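You operate a simulated robot arm through the tools that you are given. There is no shell and no other tool. Be economical: measure what you need, move in short steps, check, and stop when the job is done.

Carry out the task below with a simulated two-armed robot. There is one attempt and no reset: what you move stays moved.

## Task
Wind the hose neatly on to the roller and set the brake.
Fine: purple guide handle on and brake off before you crank; guide off again at the end; no loops may stand out of the coil. Where these are worked on the way, their far stop is far enough and under half their travel is too little: guide handle.

It is judged by the outcome, as a careful person would: the job done as asked, and still so three seconds after it is handed in. It fails if anything else is knocked over, pushed out of place, dropped, spilled or broken.

## Robot
Two 7-joint arms with fingered hands on one trunk, on a base that drives. Base frame: it is fixed to the floor where the robot stands at the start and does not move with it; the origin is under the middle of the robot, x ahead of it, y to its left, z up. Lengths are in cm, angles in rad, forces in N, time in s.
The left shoulder is at the start at [5.6, 17.3, 113.1], the right one opposite. With the tool pointing down near the work surface each hand reaches from about 42 to 80 cm from the robot's upright axis, wherever it stands, measured 20 degrees to its own side. Places, roughly: brake handle [70, -40, 90]; guide handle [80, 0, 100]; red crank [70, -20, 90]. Payload 3.5 kg a hand.
The tool frame of a hand sits at the grasp point between the pads (the TCP): z along the fingers, y along the line on which they close. The tips reach 2.5 cm beyond it. Largest opening 8.8 cm; the body of the gripper starts 2.9 cm behind the TCP. The gripper is a hand of 3 fingers: y runs from the thumb to the fingers, the wrist lies at [-1.3, -9.7, -16.2] in the tool frame, and closing takes about 1.5 s.
Orientation is that of the tool frame in the base frame, as a unit quaternion [w, x, y, z]. With the fingers straight down and the wrist toward the robot, the tool's x, y and z point along [0, 1, 0], [1, 0, 0] and [0, 0, -1] of the base frame.

## Interface
- The arms move only by the tool servo_tool. It takes "left_steps", "right_steps" or both (then of equal length, played together; a hand with none holds still); each is a list that holds one entry, the list of rows, each a list of 6 numbers: the turn, a rotation vector about the base's x, y, z in units of 60 degrees (1.0 is 60 degrees), then the shift along the base's x, y, z in units of 500 mm (1.0 is 500 mm). In form: [[[ax, ay, az, x, y, z], ...]]. A call has 1 to 8 rows; each row is the pose to reach, as a shift and turn from the pose commanded when the call began. "left_hand" and "right_hand" are, for a hand that has rows, the closure in counts, from 0 (fully open) to 255 (shut), set as the call begins (left out, the last holds). A call with a number of a shift or a turn outside -1 to 1 is refused whole. A row lasts 0.2 s, in which the tool goes at most 5 cm and 0.15 rad; a call with a longer step from one row to the next is refused whole, and so is a gripper value outside its range. Where a pose cannot be reached the arm comes as near as it can. A force on the tool above 90 N (or 10 N above the force at the start of the call, whichever is more), or a blocked arm, ends the call early, and 0.2 s more pass. Each finger travels about 7.2 cm/s and halts on what it meets, pressing with about 30 N; the grip force reading is that of the motor and also rises with nothing between the fingers. The clock runs only during rows and for 0.2 s after the last one: add rows that repeat a pose to give the fingers time. It gives the time, the measured TCP pose, the force on the tool (base axes), the opening and the grip force at its end, in the units of the frame above (readings bear some noise), with the torque about the TCP (base axes, N m) and any sound that the robot's microphone picked up.
- Cameras (640 x 400 px; columns grow to the right, rows downward): "scene" is now at [16.12, -3.53, 137.81]; the picture's right is [-0.38, -0.92, 0.06], its down [-0.38, 0.10, -0.92] and it looks along [0.84, -0.37, -0.39] (base axes); focal length 251 px, centre (320, 200). "left" rides on the left gripper at [-5.8, -8.5, -9.9] in its tool frame; the picture's right is [-0.67, -0.35, 0.66], its down [0.69, -0.63, 0.37] and it looks along [0.29, 0.69, 0.66] (tool axes); focal length 261 px, centre (320, 200). "right" rides on the right gripper at [5.8, -8.5, -10] in its tool frame; the picture's right is [-0.67, 0.35, -0.66], its down [-0.69, -0.63, 0.37] and it looks along [-0.28, 0.69, 0.66] (tool axes); focal length 261 px, centre (320, 200). There is no depth. A picture from a camera that has moved, and an enlarged one, comes with that camera's place and axes in the base frame and with its lens.
- camera(camera): a new picture of that camera. It takes no simulated time.
- slide_trunk(by): slides the trunk up (or, below 0, down) by that many cm; the arms and the scene camera ride with it, the base frame stays. It gives what a move gives, with no picture.
- roll_base(legs): drives the robot by 1 to 6 legs, each [ahead, left, turn to the left] in cm, cm and rad, along the robot's own axes; the way and the turn of a leg run together, so that a leg with both is an arc; at most 150 cm and 3.142 rad a leg. The arms and the cameras ride along, it lands a little off, and it stops where it bumps. It gives what a move gives.
- curl_fingers(index, middle, thumb_bend, thumb_turn, hand): sets how far each is bent, from 0 (flat) to 1 (curled in); at 0.3 the hand is open as for a grip, at 0.7 the pads meet at the TCP. One left out holds its place. A second passes; each finger stops where it meets its share of the squeeze, and holds until it gets a number again. A gripper value or a shape takes the hand back. It gives what a move gives, with no picture; readings hold the bend of each and the force on the fingers (four entries, about 0 where the hand has none), thumb and palm. thumb_turn goes from beside the hand (0) to across from the fingers (1), as for a grip.
- hand_shape(shape, hand): the hand has 3 fingers and takes this shape, open, in about a second: jaw (thumb against the fingers, like two jaws); tri (thumb and two fingers); tip (a fingertip pinch); poke (one finger out to press); point (the index stretched); flat (the hand flat); cup (the hand cupped); fist (a fist). The gripper value then closes the fingers along that shape, each until it touches; the sizes above hold for jaw. It gives what a move gives, with no picture.
- head_to(pan, tilt): turns the head with the scene camera to pan (to the left, within 1.501 rad either way) and tilt (down, from -0.506 to 1.204), counted from straight ahead of the robot. It gives what a move gives.
- zoom(camera, box): a new picture of the part [left, top, right, bottom] of that camera's present view, enlarged. It takes no simulated time.
- hand_in(): hands the job in; it is judged then, once.

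Go step by step. Nothing tells you exact positions but the pictures and the camera data: compare them with the known pose of the tool, close in by small moves and look again before you grip or let go. The budget is 120 turns and 88 pictures, counting those below and the enlarged ones. Unless the task says otherwise, let go and move clear before handing in, and close with one line.

The tools are called after "Request:" by a JSON object that holds its "fn" and its "kwargs". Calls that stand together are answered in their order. servo_tool: Moves the arms, as the interface text tells. Its arguments: {"type":"object","properties":{"left_steps":{"type":"array","items":{"type":"array","items":{"type":"array","items":{"type":"number"}}}},"left_hand":{"type":"number"},"right_steps":{"type":"array","items":{"type":"array","items":{"type":"array","items":{"type":"number"}}}},"right_hand":{"type":"number"}},"required":[]} The other tools are called the same way: slide_trunk (by) slides the trunk up or down; hand_shape (shape, hand) gives the hand a shape; curl_fingers (index, middle, thumb_bend, thumb_turn, hand) moves the fingers one by one; roll_base (legs) drives the base; head_to (pan, tilt) turns the head that bears the scene camera; camera (camera) takes a picture; zoom (camera, box) takes an enlarged picture of a part of a camera's view; hand_in () hands the job in.

At the start:

```text
time: 0.0
left_tool_pos: [51.35, 7.71, 123.94]
left_orientation: [0.001, 0.707, 0.707, -0.001]
left_contact_force: [0.4, 0.2, 0.1]
left_moment: [0.02, -0.04, 0.01]
left_finger_gap: 8.75
left_finger_force: 0.0
left_shape: jaw
left_bend: [0.3, 0.3, 0.3, 0.98]
left_finger forces: [0.0, 0.0, 0.0, 0.1, 0.1, 0.0]
right_tool_pos: [35.53, -30.1, 129.15]
right_orientation: [0.0, 0.708, 0.707, 0.0]
right_contact_force: [0.3, -0.2, 0.4]
right_moment: [0.0, 0.0, 0.02]
right_finger_gap: 8.77
right_finger_force: 0.1
right_shape: jaw
right_bend: [0.3, 0.3, 0.3, 0.98]
right_finger forces: [0.0, 0.1, 0.0, 0.1, 0.0, 0.0]
trunk travel left (down, up): [-21.3, 24.1]
robot x, y, heading: [-0.03, -0.06, 0.001]
head pan, tilt: [-0.394, 0.262]
```

scene: 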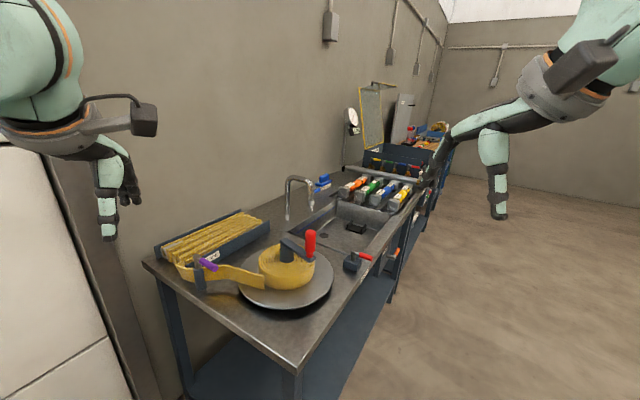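
right: 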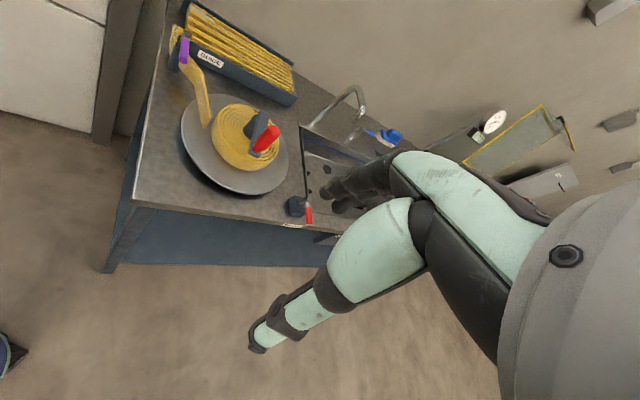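
left: 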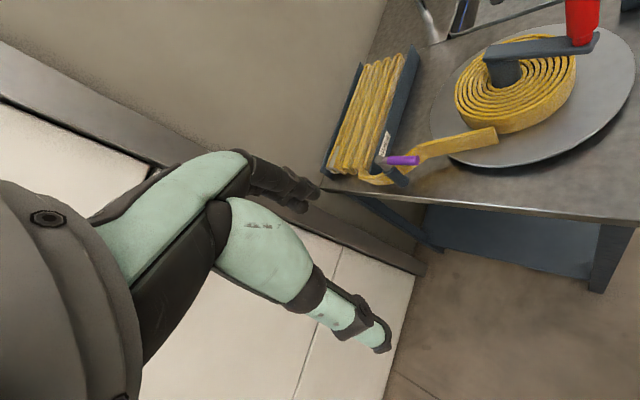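

I see a table with a turntable roller and coiled yellow hose, a red-handled crank, a purple guide handle and a red-tipped brake. I'll look closer before moving.

Request:
{"fn": "zoom", "kwargs": {"camera": "scene", "box": [140, 200, 400, 362]}}

Request:
{"fn": "zoom", "kwargs": {"camera": "left", "box": [310, 0, 640, 206]}}

Request:
{"fn": "zoom", "kwargs": {"camera": "right", "box": [130, 20, 370, 240]}}

```text
2.46 times, centred on (270, 281) of scene
camera zoom: at [16.12, -3.53, 137.81], right [-0.38, -0.92, 0.06], down [-0.38, 0.1, -0.92], along [0.84, -0.37, -0.39], focal length 618 px, centre (443, 1)
```

zoom: 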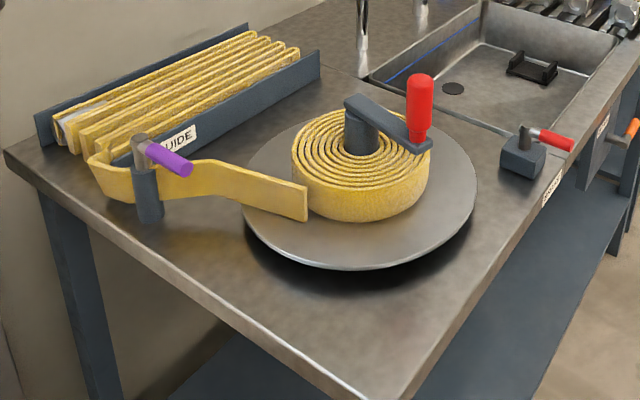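

```text
1.94 times, centred on (475, 103) of left
camera zoom: at [42.86, 1.96, 133.82], right [-0.35, -0.67, -0.66], down [-0.63, 0.69, -0.37], along [0.69, 0.29, -0.66], focal length 506 px, centre (19, 388)
```

zoom: 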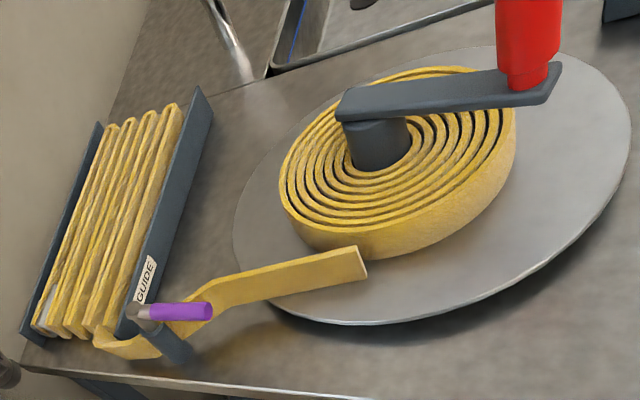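

```text
1.82 times, centred on (250, 130) of right
camera zoom: at [26.85, -24.44, 139.09], right [0.35, -0.67, 0.65], down [-0.63, -0.68, -0.37], along [0.69, -0.28, -0.66], focal length 474 px, centre (447, 327)
```

zoom: 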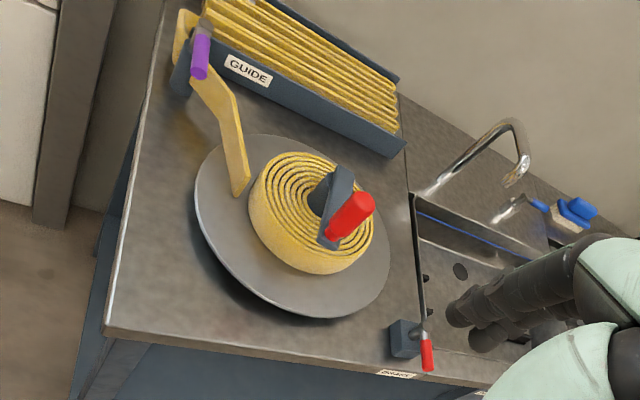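

The zoom re-renders sharply, so I'll zoom tightly on the guide and brake mechanisms. By triangulation: purple handle ≈[73.4,0.6,97], red crank knob ≈[65.7,-23.6,103], hub ≈[73.4,-19.6], brake tip ≈[69,-43.5,92.5].

Request:
{"fn": "zoom", "kwargs": {"camera": "scene", "box": [170, 240, 250, 290]}}

Request:
{"fn": "zoom", "kwargs": {"camera": "scene", "box": [325, 235, 405, 285]}}

Request:
{"fn": "zoom", "kwargs": {"camera": "left", "box": [350, 130, 446, 190]}}

Request:
{"fn": "zoom", "kwargs": {"camera": "right", "box": [260, 180, 340, 230]}}

```text
8.00 times, centred on (210, 265) of scene
camera zoom: at [16.12, -3.53, 137.81], right [-0.38, -0.92, 0.06], down [-0.38, 0.1, -0.92], along [0.84, -0.37, -0.39], focal length 2007 px, centre (1200, -320)
```

zoom: 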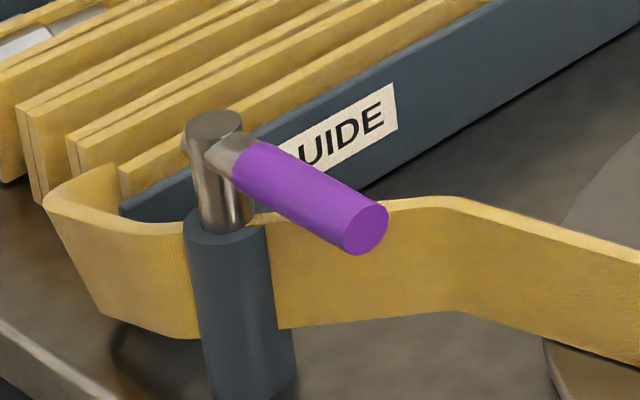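

```text
8.00 times, centred on (365, 260) of scene
camera zoom: at [16.12, -3.53, 137.81], right [-0.38, -0.92, 0.06], down [-0.38, 0.1, -0.92], along [0.84, -0.37, -0.39], focal length 2007 px, centre (-40, -280)
```

zoom: 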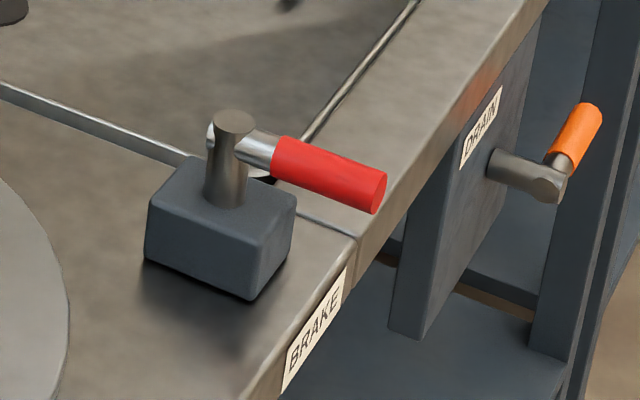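

```text
6.67 times, centred on (398, 160) of left
camera zoom: at [42.86, 1.96, 133.82], right [-0.35, -0.67, -0.66], down [-0.63, 0.69, -0.37], along [0.69, 0.29, -0.66], focal length 1738 px, centre (-200, 467)
```

zoom: 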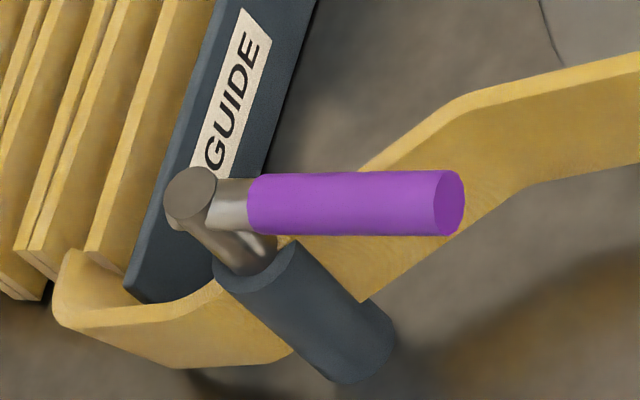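

```text
8.00 times, centred on (300, 205) of right
camera zoom: at [26.85, -24.44, 139.09], right [0.35, -0.67, 0.65], down [-0.63, -0.68, -0.37], along [0.69, -0.28, -0.66], focal length 2085 px, centre (480, 160)
```

zoom: 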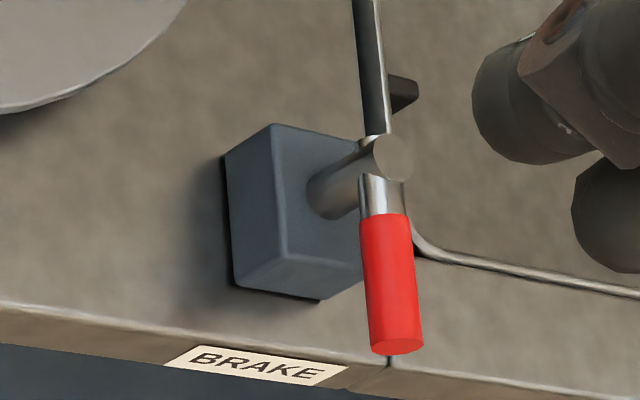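

The guide handle (pivot ≈[77.2,3.4], pointing at 218°) and the brake (pivot ≈[73.3,-41.7], also at about 220°) both turn about vertical posts. The hose runs in on the near side of the coil, so winding is counter-clockwise from above. I'll drive ahead 10 cm for reach.

Request:
{"fn": "roll_base", "kwargs": {"legs": [[10, 0, 0]]}}

Request:
{"fn": "head_to", "kwargs": {"pan": -0.25, "tilt": 0.6}}

Request:
{"fn": "camera", "kwargs": {"camera": "scene"}}

```text
time: 1.1
left_tool_pos: [61.1, 7.71, 123.75]
left_orientation: [0.001, 0.708, 0.707, 0.001]
left_contact_force: [-0.3, -0.2, 0.1]
left_moment: [-0.01, 0.01, 0.0]
left_finger_gap: 8.76
left_finger_force: 0.0
left_shape: jaw
left_bend: [0.3, 0.3, 0.3, 0.98]
left_finger forces: [0.1, 0.0, 0.1, 0.0, 0.1, 0.0]
right_tool_pos: [45.41, -30.24, 129.23]
right_orientation: [-0.001, 0.707, 0.707, 0.001]
right_contact_force: [-1.4, -0.8, -0.3]
right_moment: [0.0, -0.01, 0.01]
right_finger_gap: 8.76
right_finger_force: 0.0
right_shape: jaw
right_bend: [0.3, 0.3, 0.3, 0.98]
right_finger forces: [0.1, 0.0, 0.0, 0.0, 0.1, 0.0]
trunk travel left (down, up): [-21.3, 24.1]
robot x, y, heading: [9.94, 0.34, -0.002]
head pan, tilt: [-0.394, 0.262]
```

```text
time: 2.0
left_tool_pos: [61.31, 7.78, 123.89]
left_orientation: [0.0, 0.707, 0.707, 0.0]
left_contact_force: [0.3, 0.6, 0.5]
left_moment: [0.03, 0.01, -0.04]
left_finger_gap: 8.78
left_finger_force: 0.1
left_shape: jaw
left_bend: [0.3, 0.3, 0.3, 0.98]
left_finger forces: [0.0, 0.1, 0.0, 0.0, 0.1, 0.0]
right_tool_pos: [45.58, -30.12, 129.11]
right_orientation: [0.0, 0.707, 0.707, 0.001]
right_contact_force: [0.1, -0.5, 0.4]
right_moment: [0.0, 0.02, -0.01]
right_finger_gap: 8.76
right_finger_force: 0.0
right_shape: jaw
right_bend: [0.3, 0.3, 0.3, 0.98]
right_finger forces: [0.0, 0.0, 0.0, 0.1, 0.1, 0.0]
trunk travel left (down, up): [-21.3, 24.1]
robot x, y, heading: [10.07, 0.07, 0.0]
head pan, tilt: [-0.25, 0.6]
```

```text
77 pictures are left
camera scene: at [25.57, -2.13, 134.74], right [-0.24, -0.97, 0.04], down [-0.67, 0.14, -0.73], along [0.7, -0.2, -0.68], focal length 251 px, centre (320, 200)
```

scene: 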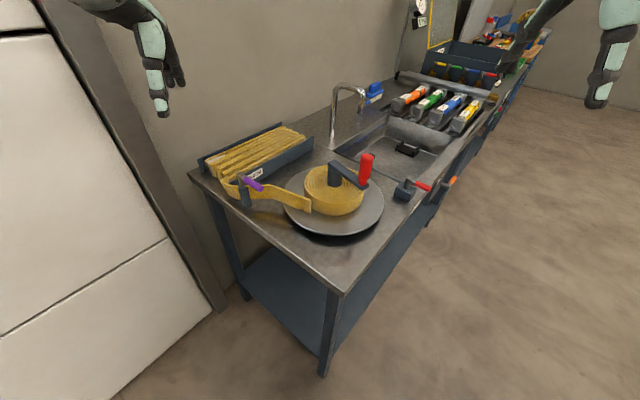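

Next, the left hand goes above the purple handle, turned so the fingers straddle it.

Request:
{"fn": "servo_tool", "kwargs": {"left_steps": [[[0, 0, -0.12, 0.03, -0.02, -0.04], [0, 0, -0.24, 0.06, -0.04, -0.08], [0, 0, -0.37, 0.09, -0.06, -0.12], [0, 0, -0.5, 0.13, -0.08, -0.16], [0, 0, -0.62, 0.17, -0.11, -0.2], [0, 0, -0.75, 0.2, -0.14, -0.24], [0, 0, -0.867, 0.232, -0.156, -0.28], [0, 0, -0.867, 0.232, -0.156, -0.32]]], "left_hand": 0}}

Request:
{"fn": "camera", "kwargs": {"camera": "left"}}

Request:
{"fn": "zoom", "kwargs": {"camera": "scene", "box": [180, 110, 420, 260]}}

```text
time: 3.8
left_tool_pos: [73.03, -0.04, 107.91]
left_orientation: [0.0, 0.946, 0.325, -0.001]
left_contact_force: [0.5, -0.1, 0.1]
left_moment: [-0.01, 0.01, -0.03]
left_finger_gap: 8.78
left_finger_force: 0.0
left_shape: jaw
left_bend: [0.3, 0.3, 0.3, 0.98]
left_finger forces: [0.1, 0.0, 0.1, 0.1, 0.1, 0.0]
right_tool_pos: [45.36, -30.17, 129.08]
right_orientation: [-0.001, 0.707, 0.707, 0.001]
right_contact_force: [-1.6, 0.5, 0.3]
right_moment: [0.03, -0.04, -0.02]
right_finger_gap: 8.77
right_finger_force: 0.0
right_shape: jaw
right_bend: [0.3, 0.3, 0.3, 0.98]
right_finger forces: [0.1, 0.1, 0.0, 0.0, 0.0, 0.0]
trunk travel left (down, up): [-21.3, 24.1]
robot x, y, heading: [9.83, -0.11, -0.003]
head pan, tilt: [-0.25, 0.6]
```

```text
76 pictures are left
camera left: at [63.18, 3.15, 117.75], right [-0.74, -0.14, -0.66], down [0.15, 0.92, -0.37], along [0.65, -0.37, -0.66], focal length 261 px, centre (320, 200)
```

left: 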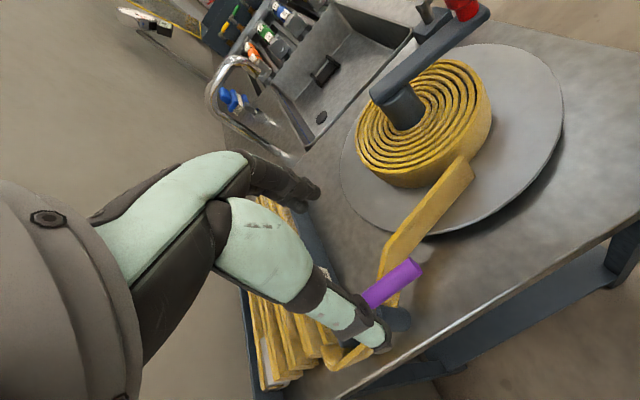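

```text
2.67 times, centred on (300, 185) of scene
camera zoom: at [25.53, -2.08, 134.74], right [-0.24, -0.97, 0.04], down [-0.67, 0.14, -0.73], along [0.7, -0.2, -0.68], focal length 669 px, centre (373, 240)
```

zoom: 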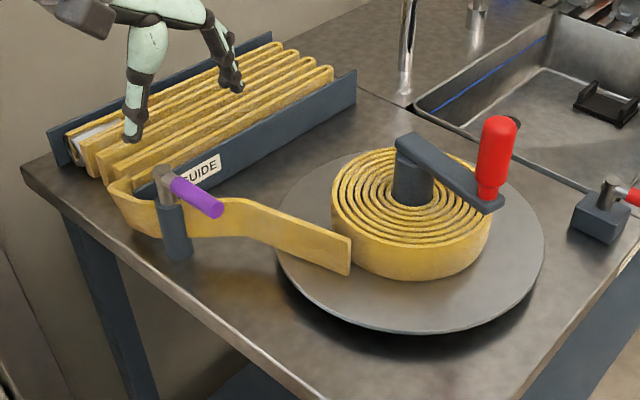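

The fingers straddle the handle, and the hose top (about 91 cm) is well below it. I'll go down to handle height and close part way.

Request:
{"fn": "servo_tool", "kwargs": {"left_steps": [[[0, 0, 0, 0, 0, -0.07], [0, 0, 0, 0, 0, -0.14], [0, 0, 0, 0, 0, -0.19], [0, 0, 0, 0, 0, -0.214], [0, 0, 0, 0, 0, -0.214]]], "left_hand": 60}}

Request:
{"fn": "camera", "kwargs": {"camera": "left"}}

Request:
{"fn": "zoom", "kwargs": {"camera": "scene", "box": [200, 135, 320, 210]}}

```text
time: 5.0
left_tool_pos: [72.79, -0.13, 97.18]
left_orientation: [-0.001, 0.946, 0.326, 0.0]
left_contact_force: [0.1, -0.4, 0.8]
left_moment: [-0.02, 0.04, 0.01]
left_finger_gap: 6.78
left_finger_force: 0.0
left_shape: jaw
left_bend: [0.27, 0.35, 0.52, 0.99]
left_finger forces: [0.1, 0.0, 0.0, 0.1, 0.0, 0.0]
right_tool_pos: [45.39, -30.15, 129.23]
right_orientation: [-0.001, 0.707, 0.707, 0.001]
right_contact_force: [0.7, 0.3, -0.3]
right_moment: [-0.03, 0.02, 0.0]
right_finger_gap: 8.78
right_finger_force: 0.0
right_shape: jaw
right_bend: [0.3, 0.3, 0.3, 0.98]
right_finger forces: [0.0, 0.0, 0.0, 0.0, 0.0, 0.0]
trunk travel left (down, up): [-21.3, 24.1]
robot x, y, heading: [10.24, -0.18, 0.001]
head pan, tilt: [-0.25, 0.6]
```

```text
74 pictures are left
camera left: at [63.04, 2.97, 107.1], right [-0.74, -0.14, -0.66], down [0.15, 0.92, -0.37], along [0.65, -0.37, -0.66], focal length 261 px, centre (320, 200)
```

left: 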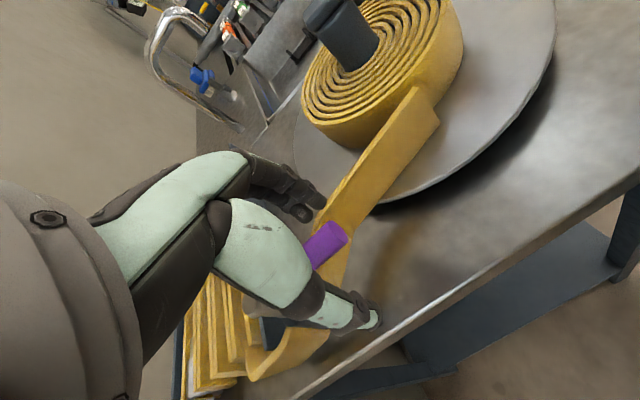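

```text
5.33 times, centred on (260, 172) of scene
camera zoom: at [25.52, -2.13, 134.75], right [-0.24, -0.97, 0.04], down [-0.67, 0.14, -0.73], along [0.7, -0.2, -0.68], focal length 1338 px, centre (640, 347)
```

zoom: 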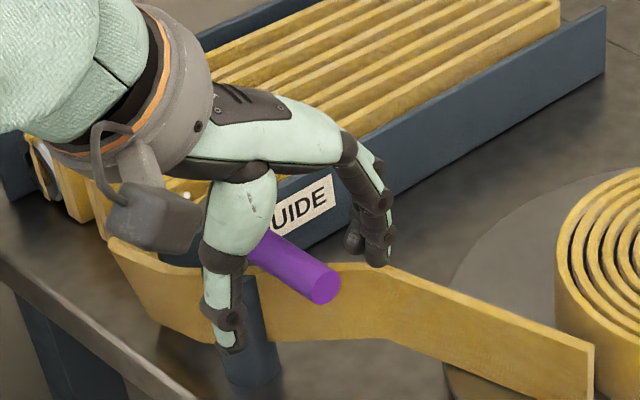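

The handle sits between thumb and fingers, so I'll close on it.

Request:
{"fn": "servo_tool", "kwargs": {"left_steps": [[[0, 0, 0, 0, 0, 0], [0, 0, 0, 0, 0, 0], [0, 0, 0, 0, 0, 0], [0, 0, 0, 0, 0, 0], [0, 0, 0, 0, 0, 0], [0, 0, 0, 0, 0, 0], [0, 0, 0, 0, 0, 0]]], "left_hand": 255}}

Request:
{"fn": "zoom", "kwargs": {"camera": "scene", "box": [200, 135, 320, 210]}}

```text
time: 6.6
left_tool_pos: [72.96, -0.16, 97.12]
left_orientation: [-0.001, 0.946, 0.325, -0.001]
left_contact_force: [-2.7, -3.0, -14.2]
left_moment: [0.02, 0.08, -0.03]
left_finger_gap: 0.97
left_finger_force: 30.2
left_shape: jaw
left_bend: [0.73, 0.58, 0.71, 1.0]
left_finger forces: [17.8, 8.9, 0.0, 0.0, 26.7, 0.1]
right_tool_pos: [45.54, -30.35, 129.13]
right_orientation: [-0.001, 0.708, 0.707, 0.0]
right_contact_force: [0.7, 0.2, 0.7]
right_moment: [0.0, 0.0, 0.01]
right_finger_gap: 8.76
right_finger_force: 0.0
right_shape: jaw
right_bend: [0.3, 0.3, 0.3, 0.98]
right_finger forces: [0.0, 0.0, 0.0, 0.0, 0.0, 0.0]
trunk travel left (down, up): [-21.3, 24.1]
robot x, y, heading: [10.13, 0.07, 0.002]
head pan, tilt: [-0.25, 0.6]
```

```text
5.33 times, centred on (260, 172) of scene
camera zoom: at [25.71, -2.17, 134.71], right [-0.24, -0.97, 0.04], down [-0.67, 0.14, -0.73], along [0.7, -0.2, -0.68], focal length 1338 px, centre (640, 347)
```

zoom: 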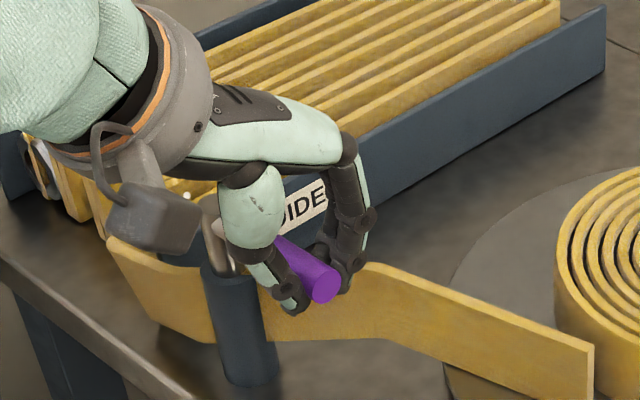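

Gripped. I'll try turning counter-clockwise a little to see if it moves that way.

Request:
{"fn": "servo_tool", "kwargs": {"left_steps": [[[0, 0, 0.117, 0.009, -0.0104, 0], [0, 0, 0.233, 0.0192, -0.0192, 0], [0, 0, 0.333, 0.029, -0.0258, 0], [0, 0, 0.333, 0.029, -0.0258, 0]]]}}

Request:
{"fn": "zoom", "kwargs": {"camera": "scene", "box": [200, 135, 320, 210]}}

```text
time: 7.6
left_tool_pos: [74.4, -1.71, 97.16]
left_orientation: [0.0, 0.875, 0.484, -0.001]
left_contact_force: [-5.9, -11.8, -17.3]
left_moment: [-0.14, 0.16, -0.16]
left_finger_gap: 0.97
left_finger_force: 29.5
left_shape: jaw
left_bend: [0.73, 0.58, 0.71, 1.0]
left_finger forces: [18.2, 10.1, 0.0, 0.1, 26.7, 0.0]
right_tool_pos: [45.44, -30.49, 129.0]
right_orientation: [-0.002, 0.707, 0.707, 0.001]
right_contact_force: [-0.3, -1.0, 0.6]
right_moment: [-0.01, 0.03, 0.01]
right_finger_gap: 8.77
right_finger_force: 0.0
right_shape: jaw
right_bend: [0.3, 0.3, 0.3, 0.98]
right_finger forces: [0.0, 0.0, 0.0, 0.1, 0.0, 0.0]
trunk travel left (down, up): [-21.3, 24.1]
robot x, y, heading: [10.11, 0.21, -0.001]
head pan, tilt: [-0.25, 0.6]
```

```text
5.33 times, centred on (260, 172) of scene
camera zoom: at [25.69, -2.39, 134.71], right [-0.24, -0.97, 0.04], down [-0.67, 0.14, -0.73], along [0.7, -0.2, -0.68], focal length 1338 px, centre (640, 347)
```

zoom: 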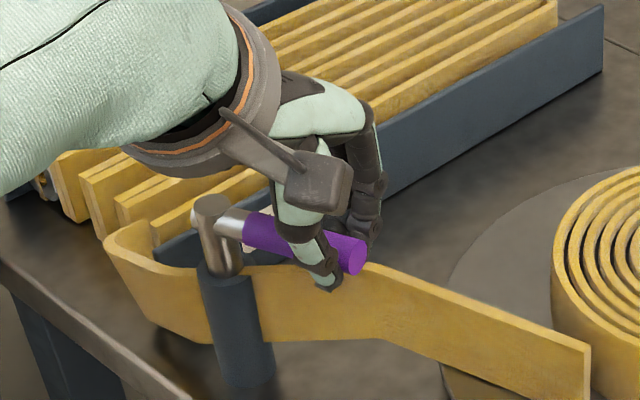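

It turns counter-clockwise. I'll continue along the arc towards its far stop.

Request:
{"fn": "servo_tool", "kwargs": {"left_steps": [[[0, 0, 0.117, 0.012, -0.0064, 0], [0, 0, 0.233, 0.0248, -0.0112, 0], [0, 0, 0.35, 0.0382, -0.0144, 0], [0, 0, 0.467, 0.0518, -0.016, 0], [0, 0, 0.583, 0.0654, -0.016, 0], [0, 0, 0.583, 0.0654, -0.016, 0]]]}}

Request:
{"fn": "zoom", "kwargs": {"camera": "scene", "box": [200, 135, 320, 210]}}

```text
time: 9.0
left_tool_pos: [77.85, -2.63, 97.11]
left_orientation: [-0.002, 0.689, 0.725, 0.001]
left_contact_force: [2.2, -27.7, -15.5]
left_moment: [-0.44, 0.06, -0.34]
left_finger_gap: 0.94
left_finger_force: 29.6
left_shape: jaw
left_bend: [0.73, 0.58, 0.71, 1.0]
left_finger forces: [18.5, 10.6, 0.0, 0.0, 24.9, 0.0]
right_tool_pos: [45.72, -30.77, 128.97]
right_orientation: [-0.003, 0.707, 0.707, 0.002]
right_contact_force: [-0.3, -0.5, -0.1]
right_moment: [-0.02, -0.01, -0.02]
right_finger_gap: 8.76
right_finger_force: 0.1
right_shape: jaw
right_bend: [0.3, 0.3, 0.3, 0.98]
right_finger forces: [0.1, 0.1, 0.0, 0.0, 0.1, 0.0]
trunk travel left (down, up): [-21.3, 24.1]
robot x, y, heading: [10.13, -0.28, 0.0]
head pan, tilt: [-0.25, 0.6]
```

```text
5.33 times, centred on (260, 172) of scene
camera zoom: at [25.87, -2.72, 134.68], right [-0.24, -0.97, 0.03], down [-0.67, 0.14, -0.73], along [0.7, -0.2, -0.68], focal length 1338 px, centre (640, 347)
```

zoom: 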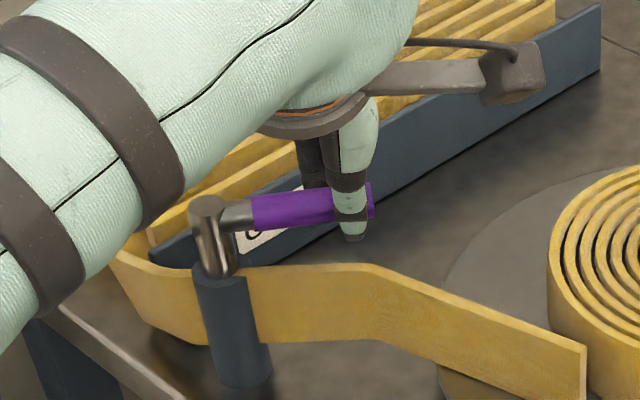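

It's still moving freely (about 55° so far), with just some radial misfit. I'll continue with a slightly larger radius.

Request:
{"fn": "servo_tool", "kwargs": {"left_steps": [[[0, 0, 0.117, 0.0156, -0.008, 0], [0, 0, 0.233, 0.03, -0.004, 0], [0, 0, 0.35, 0.044, 0.001, 0], [0, 0, 0.467, 0.057, 0.008, 0], [0, 0, 0.583, 0.069, 0.017, 0], [0, 0, 0.583, 0.069, 0.017, 0]]]}}

Request:
{"fn": "zoom", "kwargs": {"camera": "scene", "box": [200, 135, 320, 210]}}

```text
time: 10.4
left_tool_pos: [77.23, 0.11, 97.07]
left_orientation: [0.004, 0.439, 0.898, 0.001]
left_contact_force: [-3.0, -12.2, 10.8]
left_moment: [0.38, -0.32, -0.02]
left_finger_gap: 0.64
left_finger_force: 30.0
left_shape: jaw
left_bend: [0.75, 0.76, 0.77, 0.97]
left_finger forces: [0.5, 15.7, 0.0, 0.1, 0.0, 0.0]
left hand out of reach, approached as far as the arm can: row 3, 4, 5, 6
right_tool_pos: [44.71, -30.08, 129.5]
right_orientation: [0.002, 0.706, 0.708, 0.003]
right_contact_force: [-0.9, 0.4, 0.1]
right_moment: [-0.03, -0.04, 0.0]
right_finger_gap: 8.78
right_finger_force: 0.0
right_shape: jaw
right_bend: [0.3, 0.3, 0.3, 0.98]
right_finger forces: [0.0, 0.0, 0.0, 0.0, 0.0, 0.0]
trunk travel left (down, up): [-21.3, 24.1]
robot x, y, heading: [9.96, 0.26, 0.003]
head pan, tilt: [-0.25, 0.6]
```

```text
5.33 times, centred on (260, 172) of scene
camera zoom: at [24.71, -2.06, 134.98], right [-0.24, -0.97, 0.04], down [-0.66, 0.14, -0.74], along [0.71, -0.2, -0.68], focal length 1338 px, centre (640, 347)
```

zoom: 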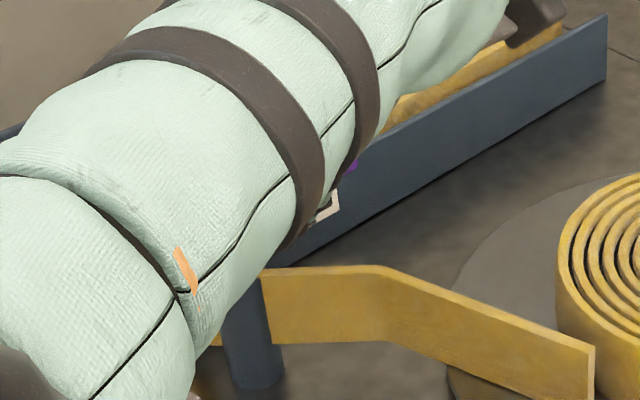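

The arm ran out of reach at that orientation and slipped inward. I'll check the left camera before releasing.

Request:
{"fn": "camera", "kwargs": {"camera": "left"}}

Request:
{"fn": "zoom", "kwargs": {"camera": "right", "box": [100, 0, 340, 150]}}

```text
68 pictures are left
camera left: at [74.07, -9.62, 106.94], right [0.14, -0.74, -0.65], down [-0.91, 0.15, -0.37], along [0.38, 0.65, -0.66], focal length 261 px, centre (320, 200)
```

left: 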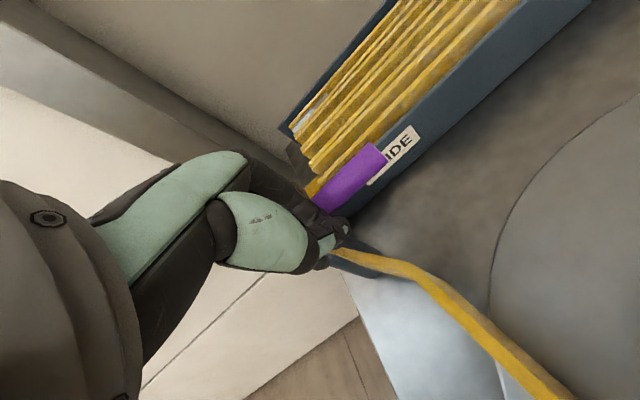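

```text
2.67 times, centred on (220, 75) of right
camera zoom: at [35.96, -24.37, 139.41], right [0.34, -0.67, 0.66], down [-0.63, -0.69, -0.37], along [0.7, -0.28, -0.66], focal length 695 px, centre (587, 533)
```

zoom: 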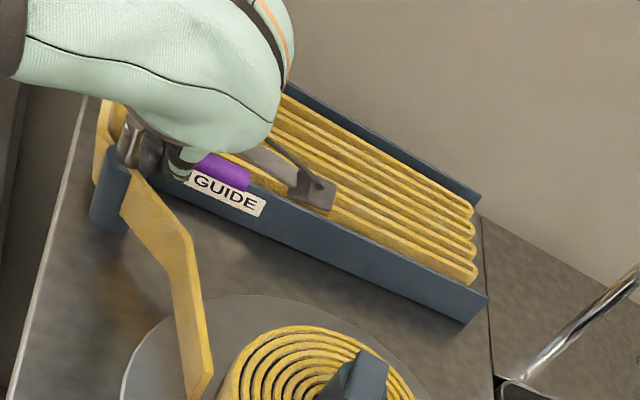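

The handle has turned about 90° and lies along the tray. I'll open and lift off, then check for further travel by pushing with closed fingers.

Request:
{"fn": "servo_tool", "kwargs": {"left_steps": [[[0, 0, 0, 0, 0, 0], [0, 0, 0, 0, 0, 0], [0, 0, 0, 0, 0, 0], [0, 0, 0, 0, 0, 0], [0, 0, 0, 0, 0, 0.05], [0, 0, 0, 0, 0, 0.12], [0, 0, 0, 0, 0, 0.2], [0, 0, 0, 0, 0, 0.24]]], "left_hand": 0}}

Request:
{"fn": "servo_tool", "kwargs": {"left_steps": [[[0, 0, -0.13, -0.03, -0.03, 0], [0, 0, -0.26, -0.06, -0.06, 0], [0, 0, -0.39, -0.07, -0.07, 0], [0, 0, -0.52, -0.08, -0.08, 0], [0, 0, -0.65, -0.08, -0.08, 0], [0, 0, -0.78, -0.08, -0.08, 0], [0, 0, -0.9, -0.08, -0.08, 0]]], "left_hand": 0}}

Request:
{"fn": "zoom", "kwargs": {"camera": "scene", "box": [200, 110, 360, 210]}}

Request:
{"fn": "zoom", "kwargs": {"camera": "right", "box": [100, 0, 340, 150]}}

```text
time: 12.2
left_tool_pos: [77.74, 0.71, 107.63]
left_orientation: [-0.001, 0.438, 0.899, -0.001]
left_contact_force: [0.2, 0.5, 0.4]
left_moment: [0.01, 0.0, 0.0]
left_finger_gap: 8.76
left_finger_force: 0.1
left_shape: jaw
left_bend: [0.3, 0.3, 0.3, 0.98]
left_finger forces: [0.1, 0.0, 0.1, 0.0, 0.0, 0.0]
left hand out of reach, approached as far as the arm can: row 7, 8
right_tool_pos: [45.41, -30.17, 129.17]
right_orientation: [0.0, 0.707, 0.707, 0.0]
right_contact_force: [0.0, -0.3, 0.2]
right_moment: [-0.02, 0.0, 0.04]
right_finger_gap: 8.78
right_finger_force: 0.1
right_shape: jaw
right_bend: [0.3, 0.3, 0.3, 0.98]
right_finger forces: [0.1, 0.0, 0.1, 0.0, 0.1, 0.1]
trunk travel left (down, up): [-21.3, 24.1]
robot x, y, heading: [9.67, -0.15, -0.003]
head pan, tilt: [-0.25, 0.6]
```

```text
time: 13.8
left_tool_pos: [79.05, -5.92, 108.73]
left_orientation: [-0.001, 0.799, 0.601, -0.001]
left_contact_force: [0.7, 0.9, -0.1]
left_moment: [-0.01, 0.01, -0.03]
left_finger_gap: 8.75
left_finger_force: 0.0
left_shape: jaw
left_bend: [0.3, 0.3, 0.3, 0.98]
left_finger forces: [0.1, 0.0, 0.1, 0.0, 0.0, 0.0]
left hand out of reach, approached as far as the arm can: row 1, 2, 3, 4, 5, 6, 7
right_tool_pos: [45.4, -30.26, 129.05]
right_orientation: [0.0, 0.707, 0.708, 0.001]
right_contact_force: [0.3, 1.0, -0.1]
right_moment: [0.01, 0.01, -0.01]
right_finger_gap: 8.78
right_finger_force: 0.0
right_shape: jaw
right_bend: [0.3, 0.3, 0.3, 0.98]
right_finger forces: [0.0, 0.0, 0.1, 0.0, 0.0, 0.1]
trunk travel left (down, up): [-21.3, 24.1]
robot x, y, heading: [9.87, 0.02, 0.002]
head pan, tilt: [-0.25, 0.6]
```

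```text
4.00 times, centred on (280, 160) of scene
camera zoom: at [25.54, -2.11, 134.74], right [-0.24, -0.97, 0.04], down [-0.67, 0.14, -0.73], along [0.7, -0.2, -0.68], focal length 1004 px, centre (480, 360)
```

zoom: 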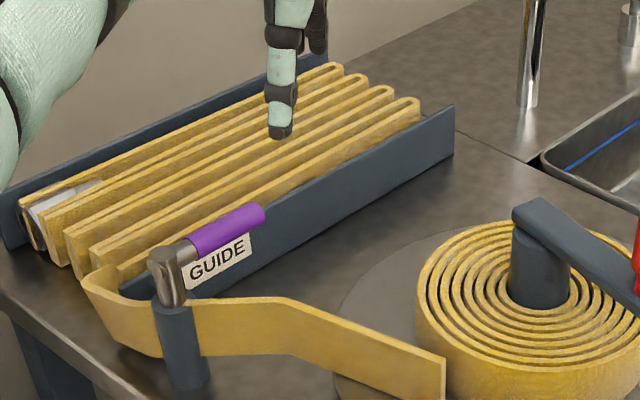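

```text
2.67 times, centred on (220, 75) of right
camera zoom: at [36.79, -24.43, 139.09], right [0.35, -0.67, 0.65], down [-0.63, -0.68, -0.37], along [0.69, -0.28, -0.66], focal length 695 px, centre (587, 533)
```

zoom: 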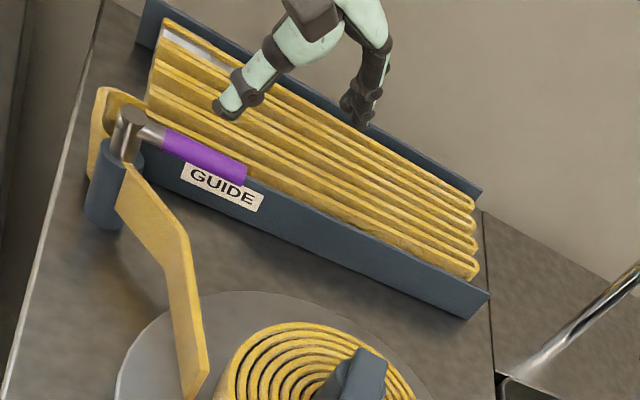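

The handle is now at about 311°, roughly 93° from the start. I'll close the left hand and push gently on its front side to confirm the stop.

Request:
{"fn": "servo_tool", "kwargs": {"left_steps": [[[0, 0, 0, -0.01, 0.01, 0], [0, 0, 0, -0.02, 0.02, 0], [0, 0, 0, -0.028, 0.032, 0], [0, 0, 0, -0.028, 0.032, 0], [0, 0, 0, -0.028, 0.032, 0], [0, 0, 0, -0.028, 0.032, 0]]], "left_hand": 255}}

```text
time: 15.2
left_tool_pos: [79.24, -5.1, 109.06]
left_orientation: [-0.001, 0.8, 0.601, 0.0]
left_contact_force: [0.0, 1.0, 0.3]
left_moment: [0.01, 0.0, 0.0]
left_finger_gap: 0.01
left_finger_force: 29.7
left_shape: jaw
left_bend: [0.7, 0.7, 0.37, 1.0]
left_finger forces: [0.0, 0.1, 0.0, 0.0, 0.0, 0.0]
left hand out of reach, approached as far as the arm can: row 1, 2, 3, 4, 5, 6
right_tool_pos: [45.35, -30.21, 129.15]
right_orientation: [0.0, 0.708, 0.706, 0.001]
right_contact_force: [0.3, 0.4, 0.0]
right_moment: [0.0, 0.0, 0.0]
right_finger_gap: 8.79
right_finger_force: 0.1
right_shape: jaw
right_bend: [0.3, 0.3, 0.3, 0.98]
right_finger forces: [0.0, 0.1, 0.1, 0.1, 0.0, 0.1]
trunk travel left (down, up): [-21.3, 24.1]
robot x, y, heading: [9.84, 0.03, 0.004]
head pan, tilt: [-0.25, 0.6]
```

Request:
{"fn": "servo_tool", "kwargs": {"left_steps": [[[0, 0, 0, -0.05, 0, 0], [0, 0, 0, -0.1, 0, 0], [0, 0, 0, -0.1, 0, 0]]]}}

```text
time: 16.0
left_tool_pos: [78.46, -6.65, 109.63]
left_orientation: [0.0, 0.799, 0.601, 0.0]
left_contact_force: [0.3, -0.2, 0.0]
left_moment: [0.02, -0.01, 0.03]
left_finger_gap: 0.0
left_finger_force: 30.1
left_shape: jaw
left_bend: [0.7, 0.7, 0.37, 1.0]
left_finger forces: [0.0, 0.0, 0.1, 0.0, 0.0, 0.0]
left hand out of reach, approached as far as the arm can: row 1, 2, 3
right_tool_pos: [45.48, -30.28, 129.11]
right_orientation: [0.0, 0.707, 0.707, 0.0]
right_contact_force: [-0.1, 0.4, 0.2]
right_moment: [-0.01, -0.01, 0.0]
right_finger_gap: 8.77
right_finger_force: 0.0
right_shape: jaw
right_bend: [0.3, 0.3, 0.3, 0.98]
right_finger forces: [0.0, 0.0, 0.0, 0.1, 0.1, 0.0]
trunk travel left (down, up): [-21.3, 24.1]
robot x, y, heading: [10.08, -0.16, 0.0]
head pan, tilt: [-0.25, 0.6]
```

The arm seems near a joint limit. I'll rotate back towards the earlier comfortable orientation while moving toward the robot.

Request:
{"fn": "servo_tool", "kwargs": {"left_steps": [[[0, 0, -0.1, -0.04, 0.0, 0.02], [0, 0, -0.22, -0.1, 0.0, 0.04], [0, 0, -0.34, -0.15, 0.02, 0.06], [0, 0, -0.46, -0.18, 0.03, 0.06], [0, 0, -0.6, -0.18, 0.04, 0.06], [0, 0, -0.6, -0.18, 0.04, 0.06]]]}}

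Request:
{"fn": "camera", "kwargs": {"camera": "scene"}}

```text
time: 17.4
left_tool_pos: [75.24, -7.26, 113.94]
left_orientation: [-0.001, 0.946, 0.324, -0.001]
left_contact_force: [-0.4, 0.0, -0.5]
left_moment: [-0.02, 0.0, -0.01]
left_finger_gap: 0.02
left_finger_force: 29.8
left_shape: jaw
left_bend: [0.7, 0.7, 0.37, 1.0]
left_finger forces: [0.1, 0.0, 0.0, 0.0, 0.0, 0.0]
left hand out of reach, approached as far as the arm can: row 1, 2, 3, 4, 5, 6
right_tool_pos: [45.4, -30.22, 129.11]
right_orientation: [-0.001, 0.707, 0.707, 0.001]
right_contact_force: [-0.2, 0.5, -0.2]
right_moment: [-0.03, 0.0, 0.01]
right_finger_gap: 8.79
right_finger_force: 0.1
right_shape: jaw
right_bend: [0.3, 0.3, 0.3, 0.98]
right_finger forces: [0.1, 0.0, 0.0, 0.1, 0.0, 0.0]
trunk travel left (down, up): [-21.3, 24.1]
robot x, y, heading: [9.78, 0.06, 0.002]
head pan, tilt: [-0.25, 0.6]
```

```text
64 pictures are left
camera scene: at [25.51, -2.15, 134.75], right [-0.24, -0.97, 0.04], down [-0.67, 0.14, -0.73], along [0.7, -0.2, -0.68], focal length 251 px, centre (320, 200)
```

scene: 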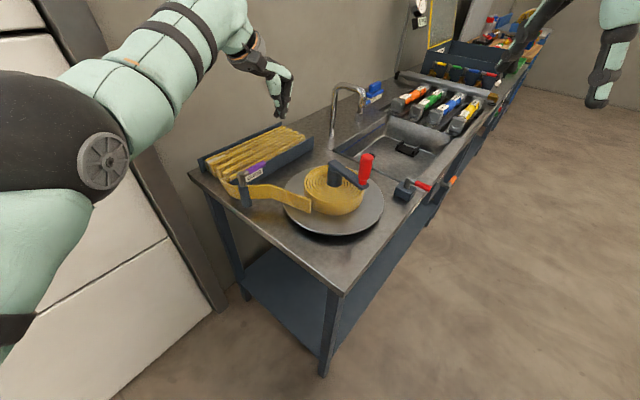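

Request:
{"fn": "servo_tool", "kwargs": {"left_steps": [[[0, 0, 0, -0.05, 0.05, 0.04], [0, 0, 0, -0.1, 0.1, 0.08], [0, 0, 0, -0.15, 0.15, 0.12], [0, 0, 0, -0.2, 0.2, 0.16], [0, 0, 0, -0.24, 0.25, 0.2], [0, 0, 0, -0.28, 0.3, 0.2], [0, 0, 0, -0.28, 0.3, 0.2]]]}}

```text
time: 19.0
left_tool_pos: [71.77, 5.3, 130.34]
left_orientation: [-0.001, 0.946, 0.324, 0.0]
left_contact_force: [1.2, -1.1, 0.2]
left_moment: [0.02, 0.04, 0.03]
left_finger_gap: 0.02
left_finger_force: 29.9
left_shape: jaw
left_bend: [0.7, 0.7, 0.75, 1.0]
left_finger forces: [0.0, 0.0, 0.0, 0.0, 0.0, 0.1]
left hand out of reach, approached as far as the arm can: row 1, 2, 3, 4, 5, 6, 7
right_tool_pos: [45.41, -30.23, 129.09]
right_orientation: [-0.001, 0.707, 0.707, 0.001]
right_contact_force: [0.1, 0.6, -0.2]
right_moment: [0.02, -0.02, -0.01]
right_finger_gap: 8.79
right_finger_force: 0.0
right_shape: jaw
right_bend: [0.3, 0.3, 0.3, 0.98]
right_finger forces: [0.0, 0.0, 0.0, 0.0, 0.0, 0.0]
trunk travel left (down, up): [-21.3, 24.1]
robot x, y, heading: [9.94, -0.03, -0.0]
head pan, tilt: [-0.25, 0.6]
```

Request:
{"fn": "servo_tool", "kwargs": {"left_steps": [[[0, 0, 0.13, -0.02, 0.0, 0.0], [0, 0, 0.26, -0.04, 0.0, 0.0], [0, 0, 0.39, -0.08, 0, 0], [0, 0, 0.52, -0.12, 0, 0], [0, 0, 0.65, -0.16, 0, 0], [0, 0, 0.78, -0.2, 0, 0], [0, 0, 0.87, -0.2, 0, 0], [0, 0, 0.87, -0.2, 0, 0]]]}}

Request:
{"fn": "camera", "kwargs": {"camera": "scene"}}

```text
time: 20.8
left_tool_pos: [67.87, 2.21, 137.5]
left_orientation: [0.0, 0.706, 0.709, 0.002]
left_contact_force: [0.1, 0.0, 1.0]
left_moment: [0.02, 0.0, 0.0]
left_finger_gap: 0.01
left_finger_force: 30.2
left_shape: jaw
left_bend: [0.7, 0.7, 0.75, 1.0]
left_finger forces: [0.0, 0.0, 0.0, 0.0, 0.0, 0.0]
left hand out of reach, approached as far as the arm can: row 1, 2, 3, 4, 5, 6, 7, 8
right_tool_pos: [45.43, -30.22, 129.02]
right_orientation: [0.0, 0.707, 0.707, 0.0]
right_contact_force: [0.4, 0.4, -0.7]
right_moment: [-0.02, -0.03, 0.03]
right_finger_gap: 8.75
right_finger_force: 0.0
right_shape: jaw
right_bend: [0.3, 0.3, 0.3, 0.98]
right_finger forces: [0.0, 0.0, 0.0, 0.0, 0.1, 0.0]
trunk travel left (down, up): [-21.3, 24.1]
robot x, y, heading: [9.82, -0.18, -0.0]
head pan, tilt: [-0.25, 0.6]
```

```text
63 pictures are left
camera scene: at [25.53, -2.15, 134.74], right [-0.24, -0.97, 0.04], down [-0.67, 0.14, -0.73], along [0.7, -0.2, -0.68], focal length 251 px, centre (320, 200)
```

scene: 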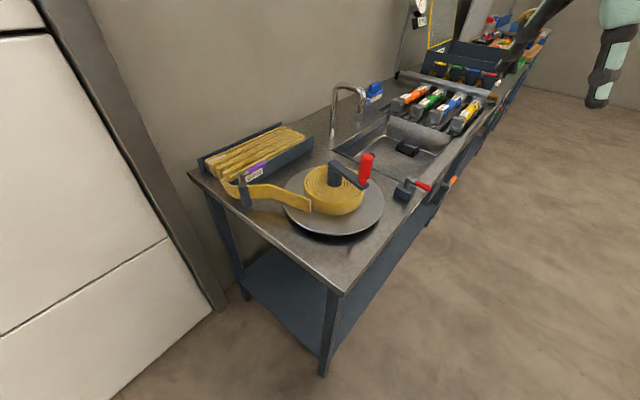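

The commanded pose has drifted away from the actual one. By my sums it's about [37.7,13.2,122], so I'll command back to the known-good [61,8,124].

Request:
{"fn": "servo_tool", "kwargs": {"left_steps": [[[0, 0, 0, 0.08, -0.02, 0.01], [0, 0, 0, 0.16, -0.04, 0.02], [0, 0, 0, 0.24, -0.06, 0.03], [0, 0, 0, 0.32, -0.08, 0.04], [0, 0, 0, 0.4, -0.1, 0.04], [0, 0, 0, 0.466, -0.108, 0.04], [0, 0, 0, 0.466, -0.108, 0.04], [0, 0, 0, 0.466, -0.108, 0.04]]]}}

```text
time: 22.6
left_tool_pos: [74.09, 3.6, 130.47]
left_orientation: [0.0, 0.706, 0.708, 0.0]
left_contact_force: [-0.2, 0.2, 0.0]
left_moment: [0.01, 0.02, 0.01]
left_finger_gap: 0.0
left_finger_force: 30.3
left_shape: jaw
left_bend: [0.7, 0.7, 0.75, 1.0]
left_finger forces: [0.0, 0.1, 0.1, 0.0, 0.1, 0.0]
left hand out of reach, approached as far as the arm can: row 1, 2, 3, 4, 5, 6, 7, 8
right_tool_pos: [45.33, -30.23, 129.16]
right_orientation: [-0.001, 0.707, 0.707, 0.0]
right_contact_force: [-0.3, 0.1, 0.7]
right_moment: [0.02, 0.06, -0.03]
right_finger_gap: 8.78
right_finger_force: 0.2
right_shape: jaw
right_bend: [0.3, 0.3, 0.3, 0.98]
right_finger forces: [0.0, 0.0, 0.1, 0.0, 0.1, 0.0]
trunk travel left (down, up): [-21.3, 24.1]
robot x, y, heading: [10.01, -0.11, -0.002]
head pan, tilt: [-0.25, 0.6]
```

Request:
{"fn": "servo_tool", "kwargs": {"left_steps": [[[0, 0, -0.12, 0.03, -0.02, -0.04], [0, 0, -0.24, 0.06, -0.04, -0.08], [0, 0, -0.37, 0.09, -0.06, -0.1], [0, 0, -0.5, 0.13, -0.08, -0.12], [0, 0, -0.62, 0.17, -0.11, -0.14], [0, 0, -0.75, 0.2, -0.14, -0.16], [0, 0, -0.867, 0.24, -0.156, -0.18], [0, 0, -0.867, 0.24, -0.156, -0.18]]]}}

Request:
{"fn": "head_to", "kwargs": {"pan": 0.5, "tilt": 0.3}}

Request:
{"fn": "camera", "kwargs": {"camera": "scene"}}

```text
time: 24.4
left_tool_pos: [75.92, -1.86, 118.33]
left_orientation: [0.001, 0.945, 0.326, 0.001]
left_contact_force: [-1.0, -0.8, -0.6]
left_moment: [0.0, 0.0, 0.01]
left_finger_gap: 0.03
left_finger_force: 29.5
left_shape: jaw
left_bend: [0.7, 0.7, 0.75, 1.0]
left_finger forces: [0.1, 0.0, 0.1, 0.0, 0.0, 0.1]
left hand out of reach, approached as far as the arm can: row 1, 2, 3, 4, 5, 6, 7, 8
right_tool_pos: [45.21, -30.24, 129.07]
right_orientation: [0.0, 0.707, 0.707, 0.001]
right_contact_force: [0.6, 0.3, 0.0]
right_moment: [0.03, 0.0, -0.01]
right_finger_gap: 8.76
right_finger_force: 0.0
right_shape: jaw
right_bend: [0.3, 0.3, 0.3, 0.98]
right_finger forces: [0.1, 0.0, 0.0, 0.1, 0.0, 0.1]
trunk travel left (down, up): [-21.3, 24.1]
robot x, y, heading: [9.86, -0.06, -0.004]
head pan, tilt: [-0.25, 0.6]
```

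```text
time: 25.5
left_tool_pos: [75.95, -1.9, 118.27]
left_orientation: [0.0, 0.945, 0.326, 0.0]
left_contact_force: [0.1, 0.1, -0.7]
left_moment: [-0.01, 0.02, 0.02]
left_finger_gap: 0.02
left_finger_force: 30.0
left_shape: jaw
left_bend: [0.7, 0.7, 0.75, 1.0]
left_finger forces: [0.0, 0.1, 0.0, 0.1, 0.0, 0.0]
right_tool_pos: [45.5, -30.39, 129.07]
right_orientation: [0.0, 0.707, 0.707, 0.001]
right_contact_force: [0.8, 0.0, 0.1]
right_moment: [0.04, -0.05, -0.01]
right_finger_gap: 8.75
right_finger_force: 0.0
right_shape: jaw
right_bend: [0.3, 0.3, 0.3, 0.98]
right_finger forces: [0.1, 0.0, 0.1, 0.0, 0.0, 0.1]
trunk travel left (down, up): [-21.3, 24.1]
robot x, y, heading: [9.87, -0.01, -0.003]
head pan, tilt: [0.499, 0.3]
```

```text
62 pictures are left
camera scene: at [25.59, 4.51, 137.51], right [0.47, -0.88, -0.07], down [-0.4, -0.14, -0.9], along [0.78, 0.46, -0.42], focal length 251 px, centre (320, 200)
```

scene: 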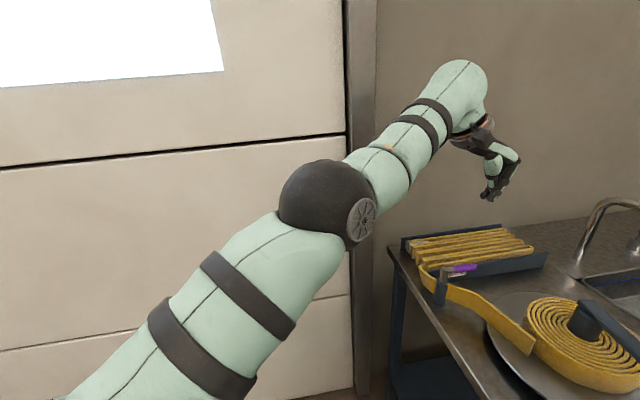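

The left arm is nearly straight with the elbow at its limit. I'll try swinging the hand out to the left to free it.

Request:
{"fn": "servo_tool", "kwargs": {"left_steps": [[[0, 0, 0, 0, 0.09, 0], [0, 0, 0, 0, 0.18, 0.0], [0, 0, 0, 0, 0.27, 0.04], [0, 0, 0, -0.03, 0.36, 0.08], [0, 0, 0, -0.08, 0.44, 0.1], [0, 0, 0, -0.13, 0.52, 0.1], [0, 0, 0, -0.18, 0.6, 0.1], [0, 0, 0, -0.23, 0.68, 0.1]]]}}

Request:
{"fn": "camera", "kwargs": {"camera": "scene"}}

```text
refused: row 4 steps farther than a row can; nothing moved
```

```text
61 pictures are left
camera scene: at [25.59, 4.51, 137.51], right [0.47, -0.88, -0.07], down [-0.4, -0.14, -0.9], along [0.78, 0.46, -0.42], focal length 251 px, centre (320, 200)
```

scene: 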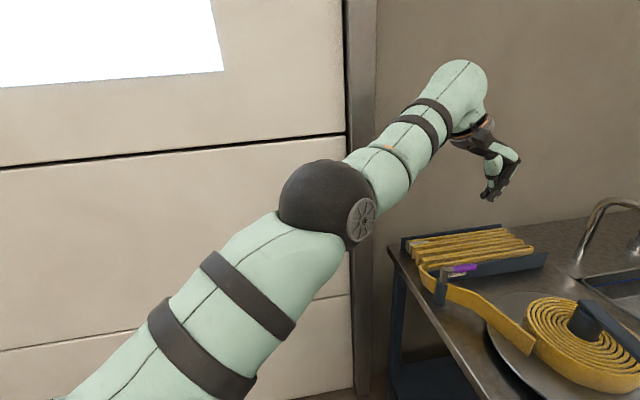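

Request:
{"fn": "servo_tool", "kwargs": {"left_steps": [[[0, 0, 0, 0, 0.08, 0], [0, 0, 0, 0, 0.16, 0.0], [0, 0, 0, 0, 0.24, 0.03], [0, 0, 0, -0.03, 0.31, 0.05], [0, 0, 0, -0.08, 0.38, 0.05], [0, 0, 0, -0.13, 0.45, 0.05], [0, 0, 0, -0.18, 0.52, 0.05], [0, 0, 0, -0.23, 0.6, 0.05]]]}}

Request:
{"fn": "camera", "kwargs": {"camera": "scene"}}

```text
time: 27.3
left_tool_pos: [73.08, 31.03, 124.96]
left_orientation: [0.0, 0.945, 0.326, -0.001]
left_contact_force: [0.1, 0.4, -0.1]
left_moment: [-0.03, 0.0, -0.01]
left_finger_gap: 0.0
left_finger_force: 30.4
left_shape: jaw
left_bend: [0.7, 0.7, 0.75, 1.0]
left_finger forces: [0.1, 0.0, 0.0, 0.0, 0.0, 0.0]
left hand out of reach, approached as far as the arm can: row 1, 2, 3, 4, 5, 6, 7, 8
right_tool_pos: [45.38, -30.06, 129.14]
right_orientation: [0.0, 0.707, 0.707, 0.0]
right_contact_force: [-0.2, -0.2, 0.2]
right_moment: [0.01, 0.0, 0.03]
right_finger_gap: 8.76
right_finger_force: 0.1
right_shape: jaw
right_bend: [0.3, 0.3, 0.3, 0.98]
right_finger forces: [0.0, 0.0, 0.1, 0.0, 0.1, 0.0]
trunk travel left (down, up): [-21.3, 24.1]
robot x, y, heading: [10.11, -0.1, 0.0]
head pan, tilt: [0.499, 0.3]
```

```text
60 pictures are left
camera scene: at [25.5, 4.72, 137.52], right [0.47, -0.88, -0.07], down [-0.4, -0.14, -0.9], along [0.78, 0.46, -0.42], focal length 251 px, centre (320, 200)
```

scene: 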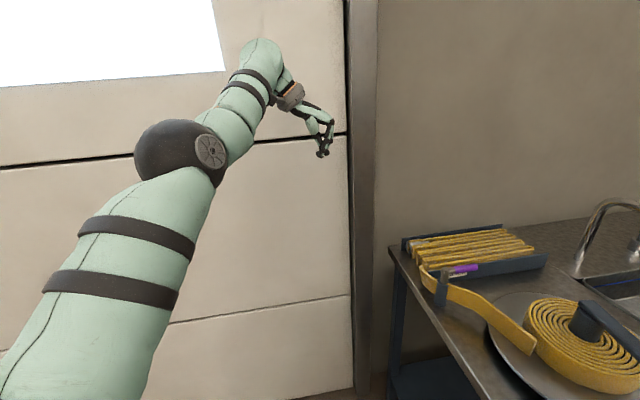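

Request:
{"fn": "servo_tool", "kwargs": {"left_steps": [[[0, 0, -0.13, 0, 0, 0], [0, 0, -0.26, 0, 0, 0.0], [0, 0, -0.39, 0, 0, 0], [0, 0, -0.52, 0, 0, 0], [0, 0, -0.65, 0, 0, 0], [0, 0, -0.78, 0, 0, 0], [0, 0, -0.9, 0, 0, 0], [0, 0, -0.9, 0, 0, 0]]]}}

```text
time: 29.1
left_tool_pos: [69.08, 24.32, 120.93]
left_orientation: [-0.008, 0.993, -0.109, 0.034]
left_contact_force: [0.0, 0.5, 0.4]
left_moment: [-0.01, 0.02, 0.04]
left_finger_gap: 0.0
left_finger_force: 29.9
left_shape: jaw
left_bend: [0.7, 0.7, 0.75, 1.0]
left_finger forces: [0.0, 0.0, 0.1, 0.0, 0.0, 0.0]
left hand out of reach, approached as far as the arm can: row 1, 2, 3, 4, 5, 6, 7, 8
right_tool_pos: [45.27, -30.21, 129.18]
right_orientation: [0.0, 0.707, 0.707, 0.001]
right_contact_force: [0.6, 0.7, -1.1]
right_moment: [0.0, -0.04, 0.01]
right_finger_gap: 8.79
right_finger_force: 0.0
right_shape: jaw
right_bend: [0.3, 0.3, 0.3, 0.98]
right_finger forces: [0.0, 0.1, 0.1, 0.0, 0.0, 0.0]
trunk travel left (down, up): [-21.3, 24.1]
robot x, y, heading: [10.16, -0.29, 0.0]
head pan, tilt: [0.499, 0.3]
```

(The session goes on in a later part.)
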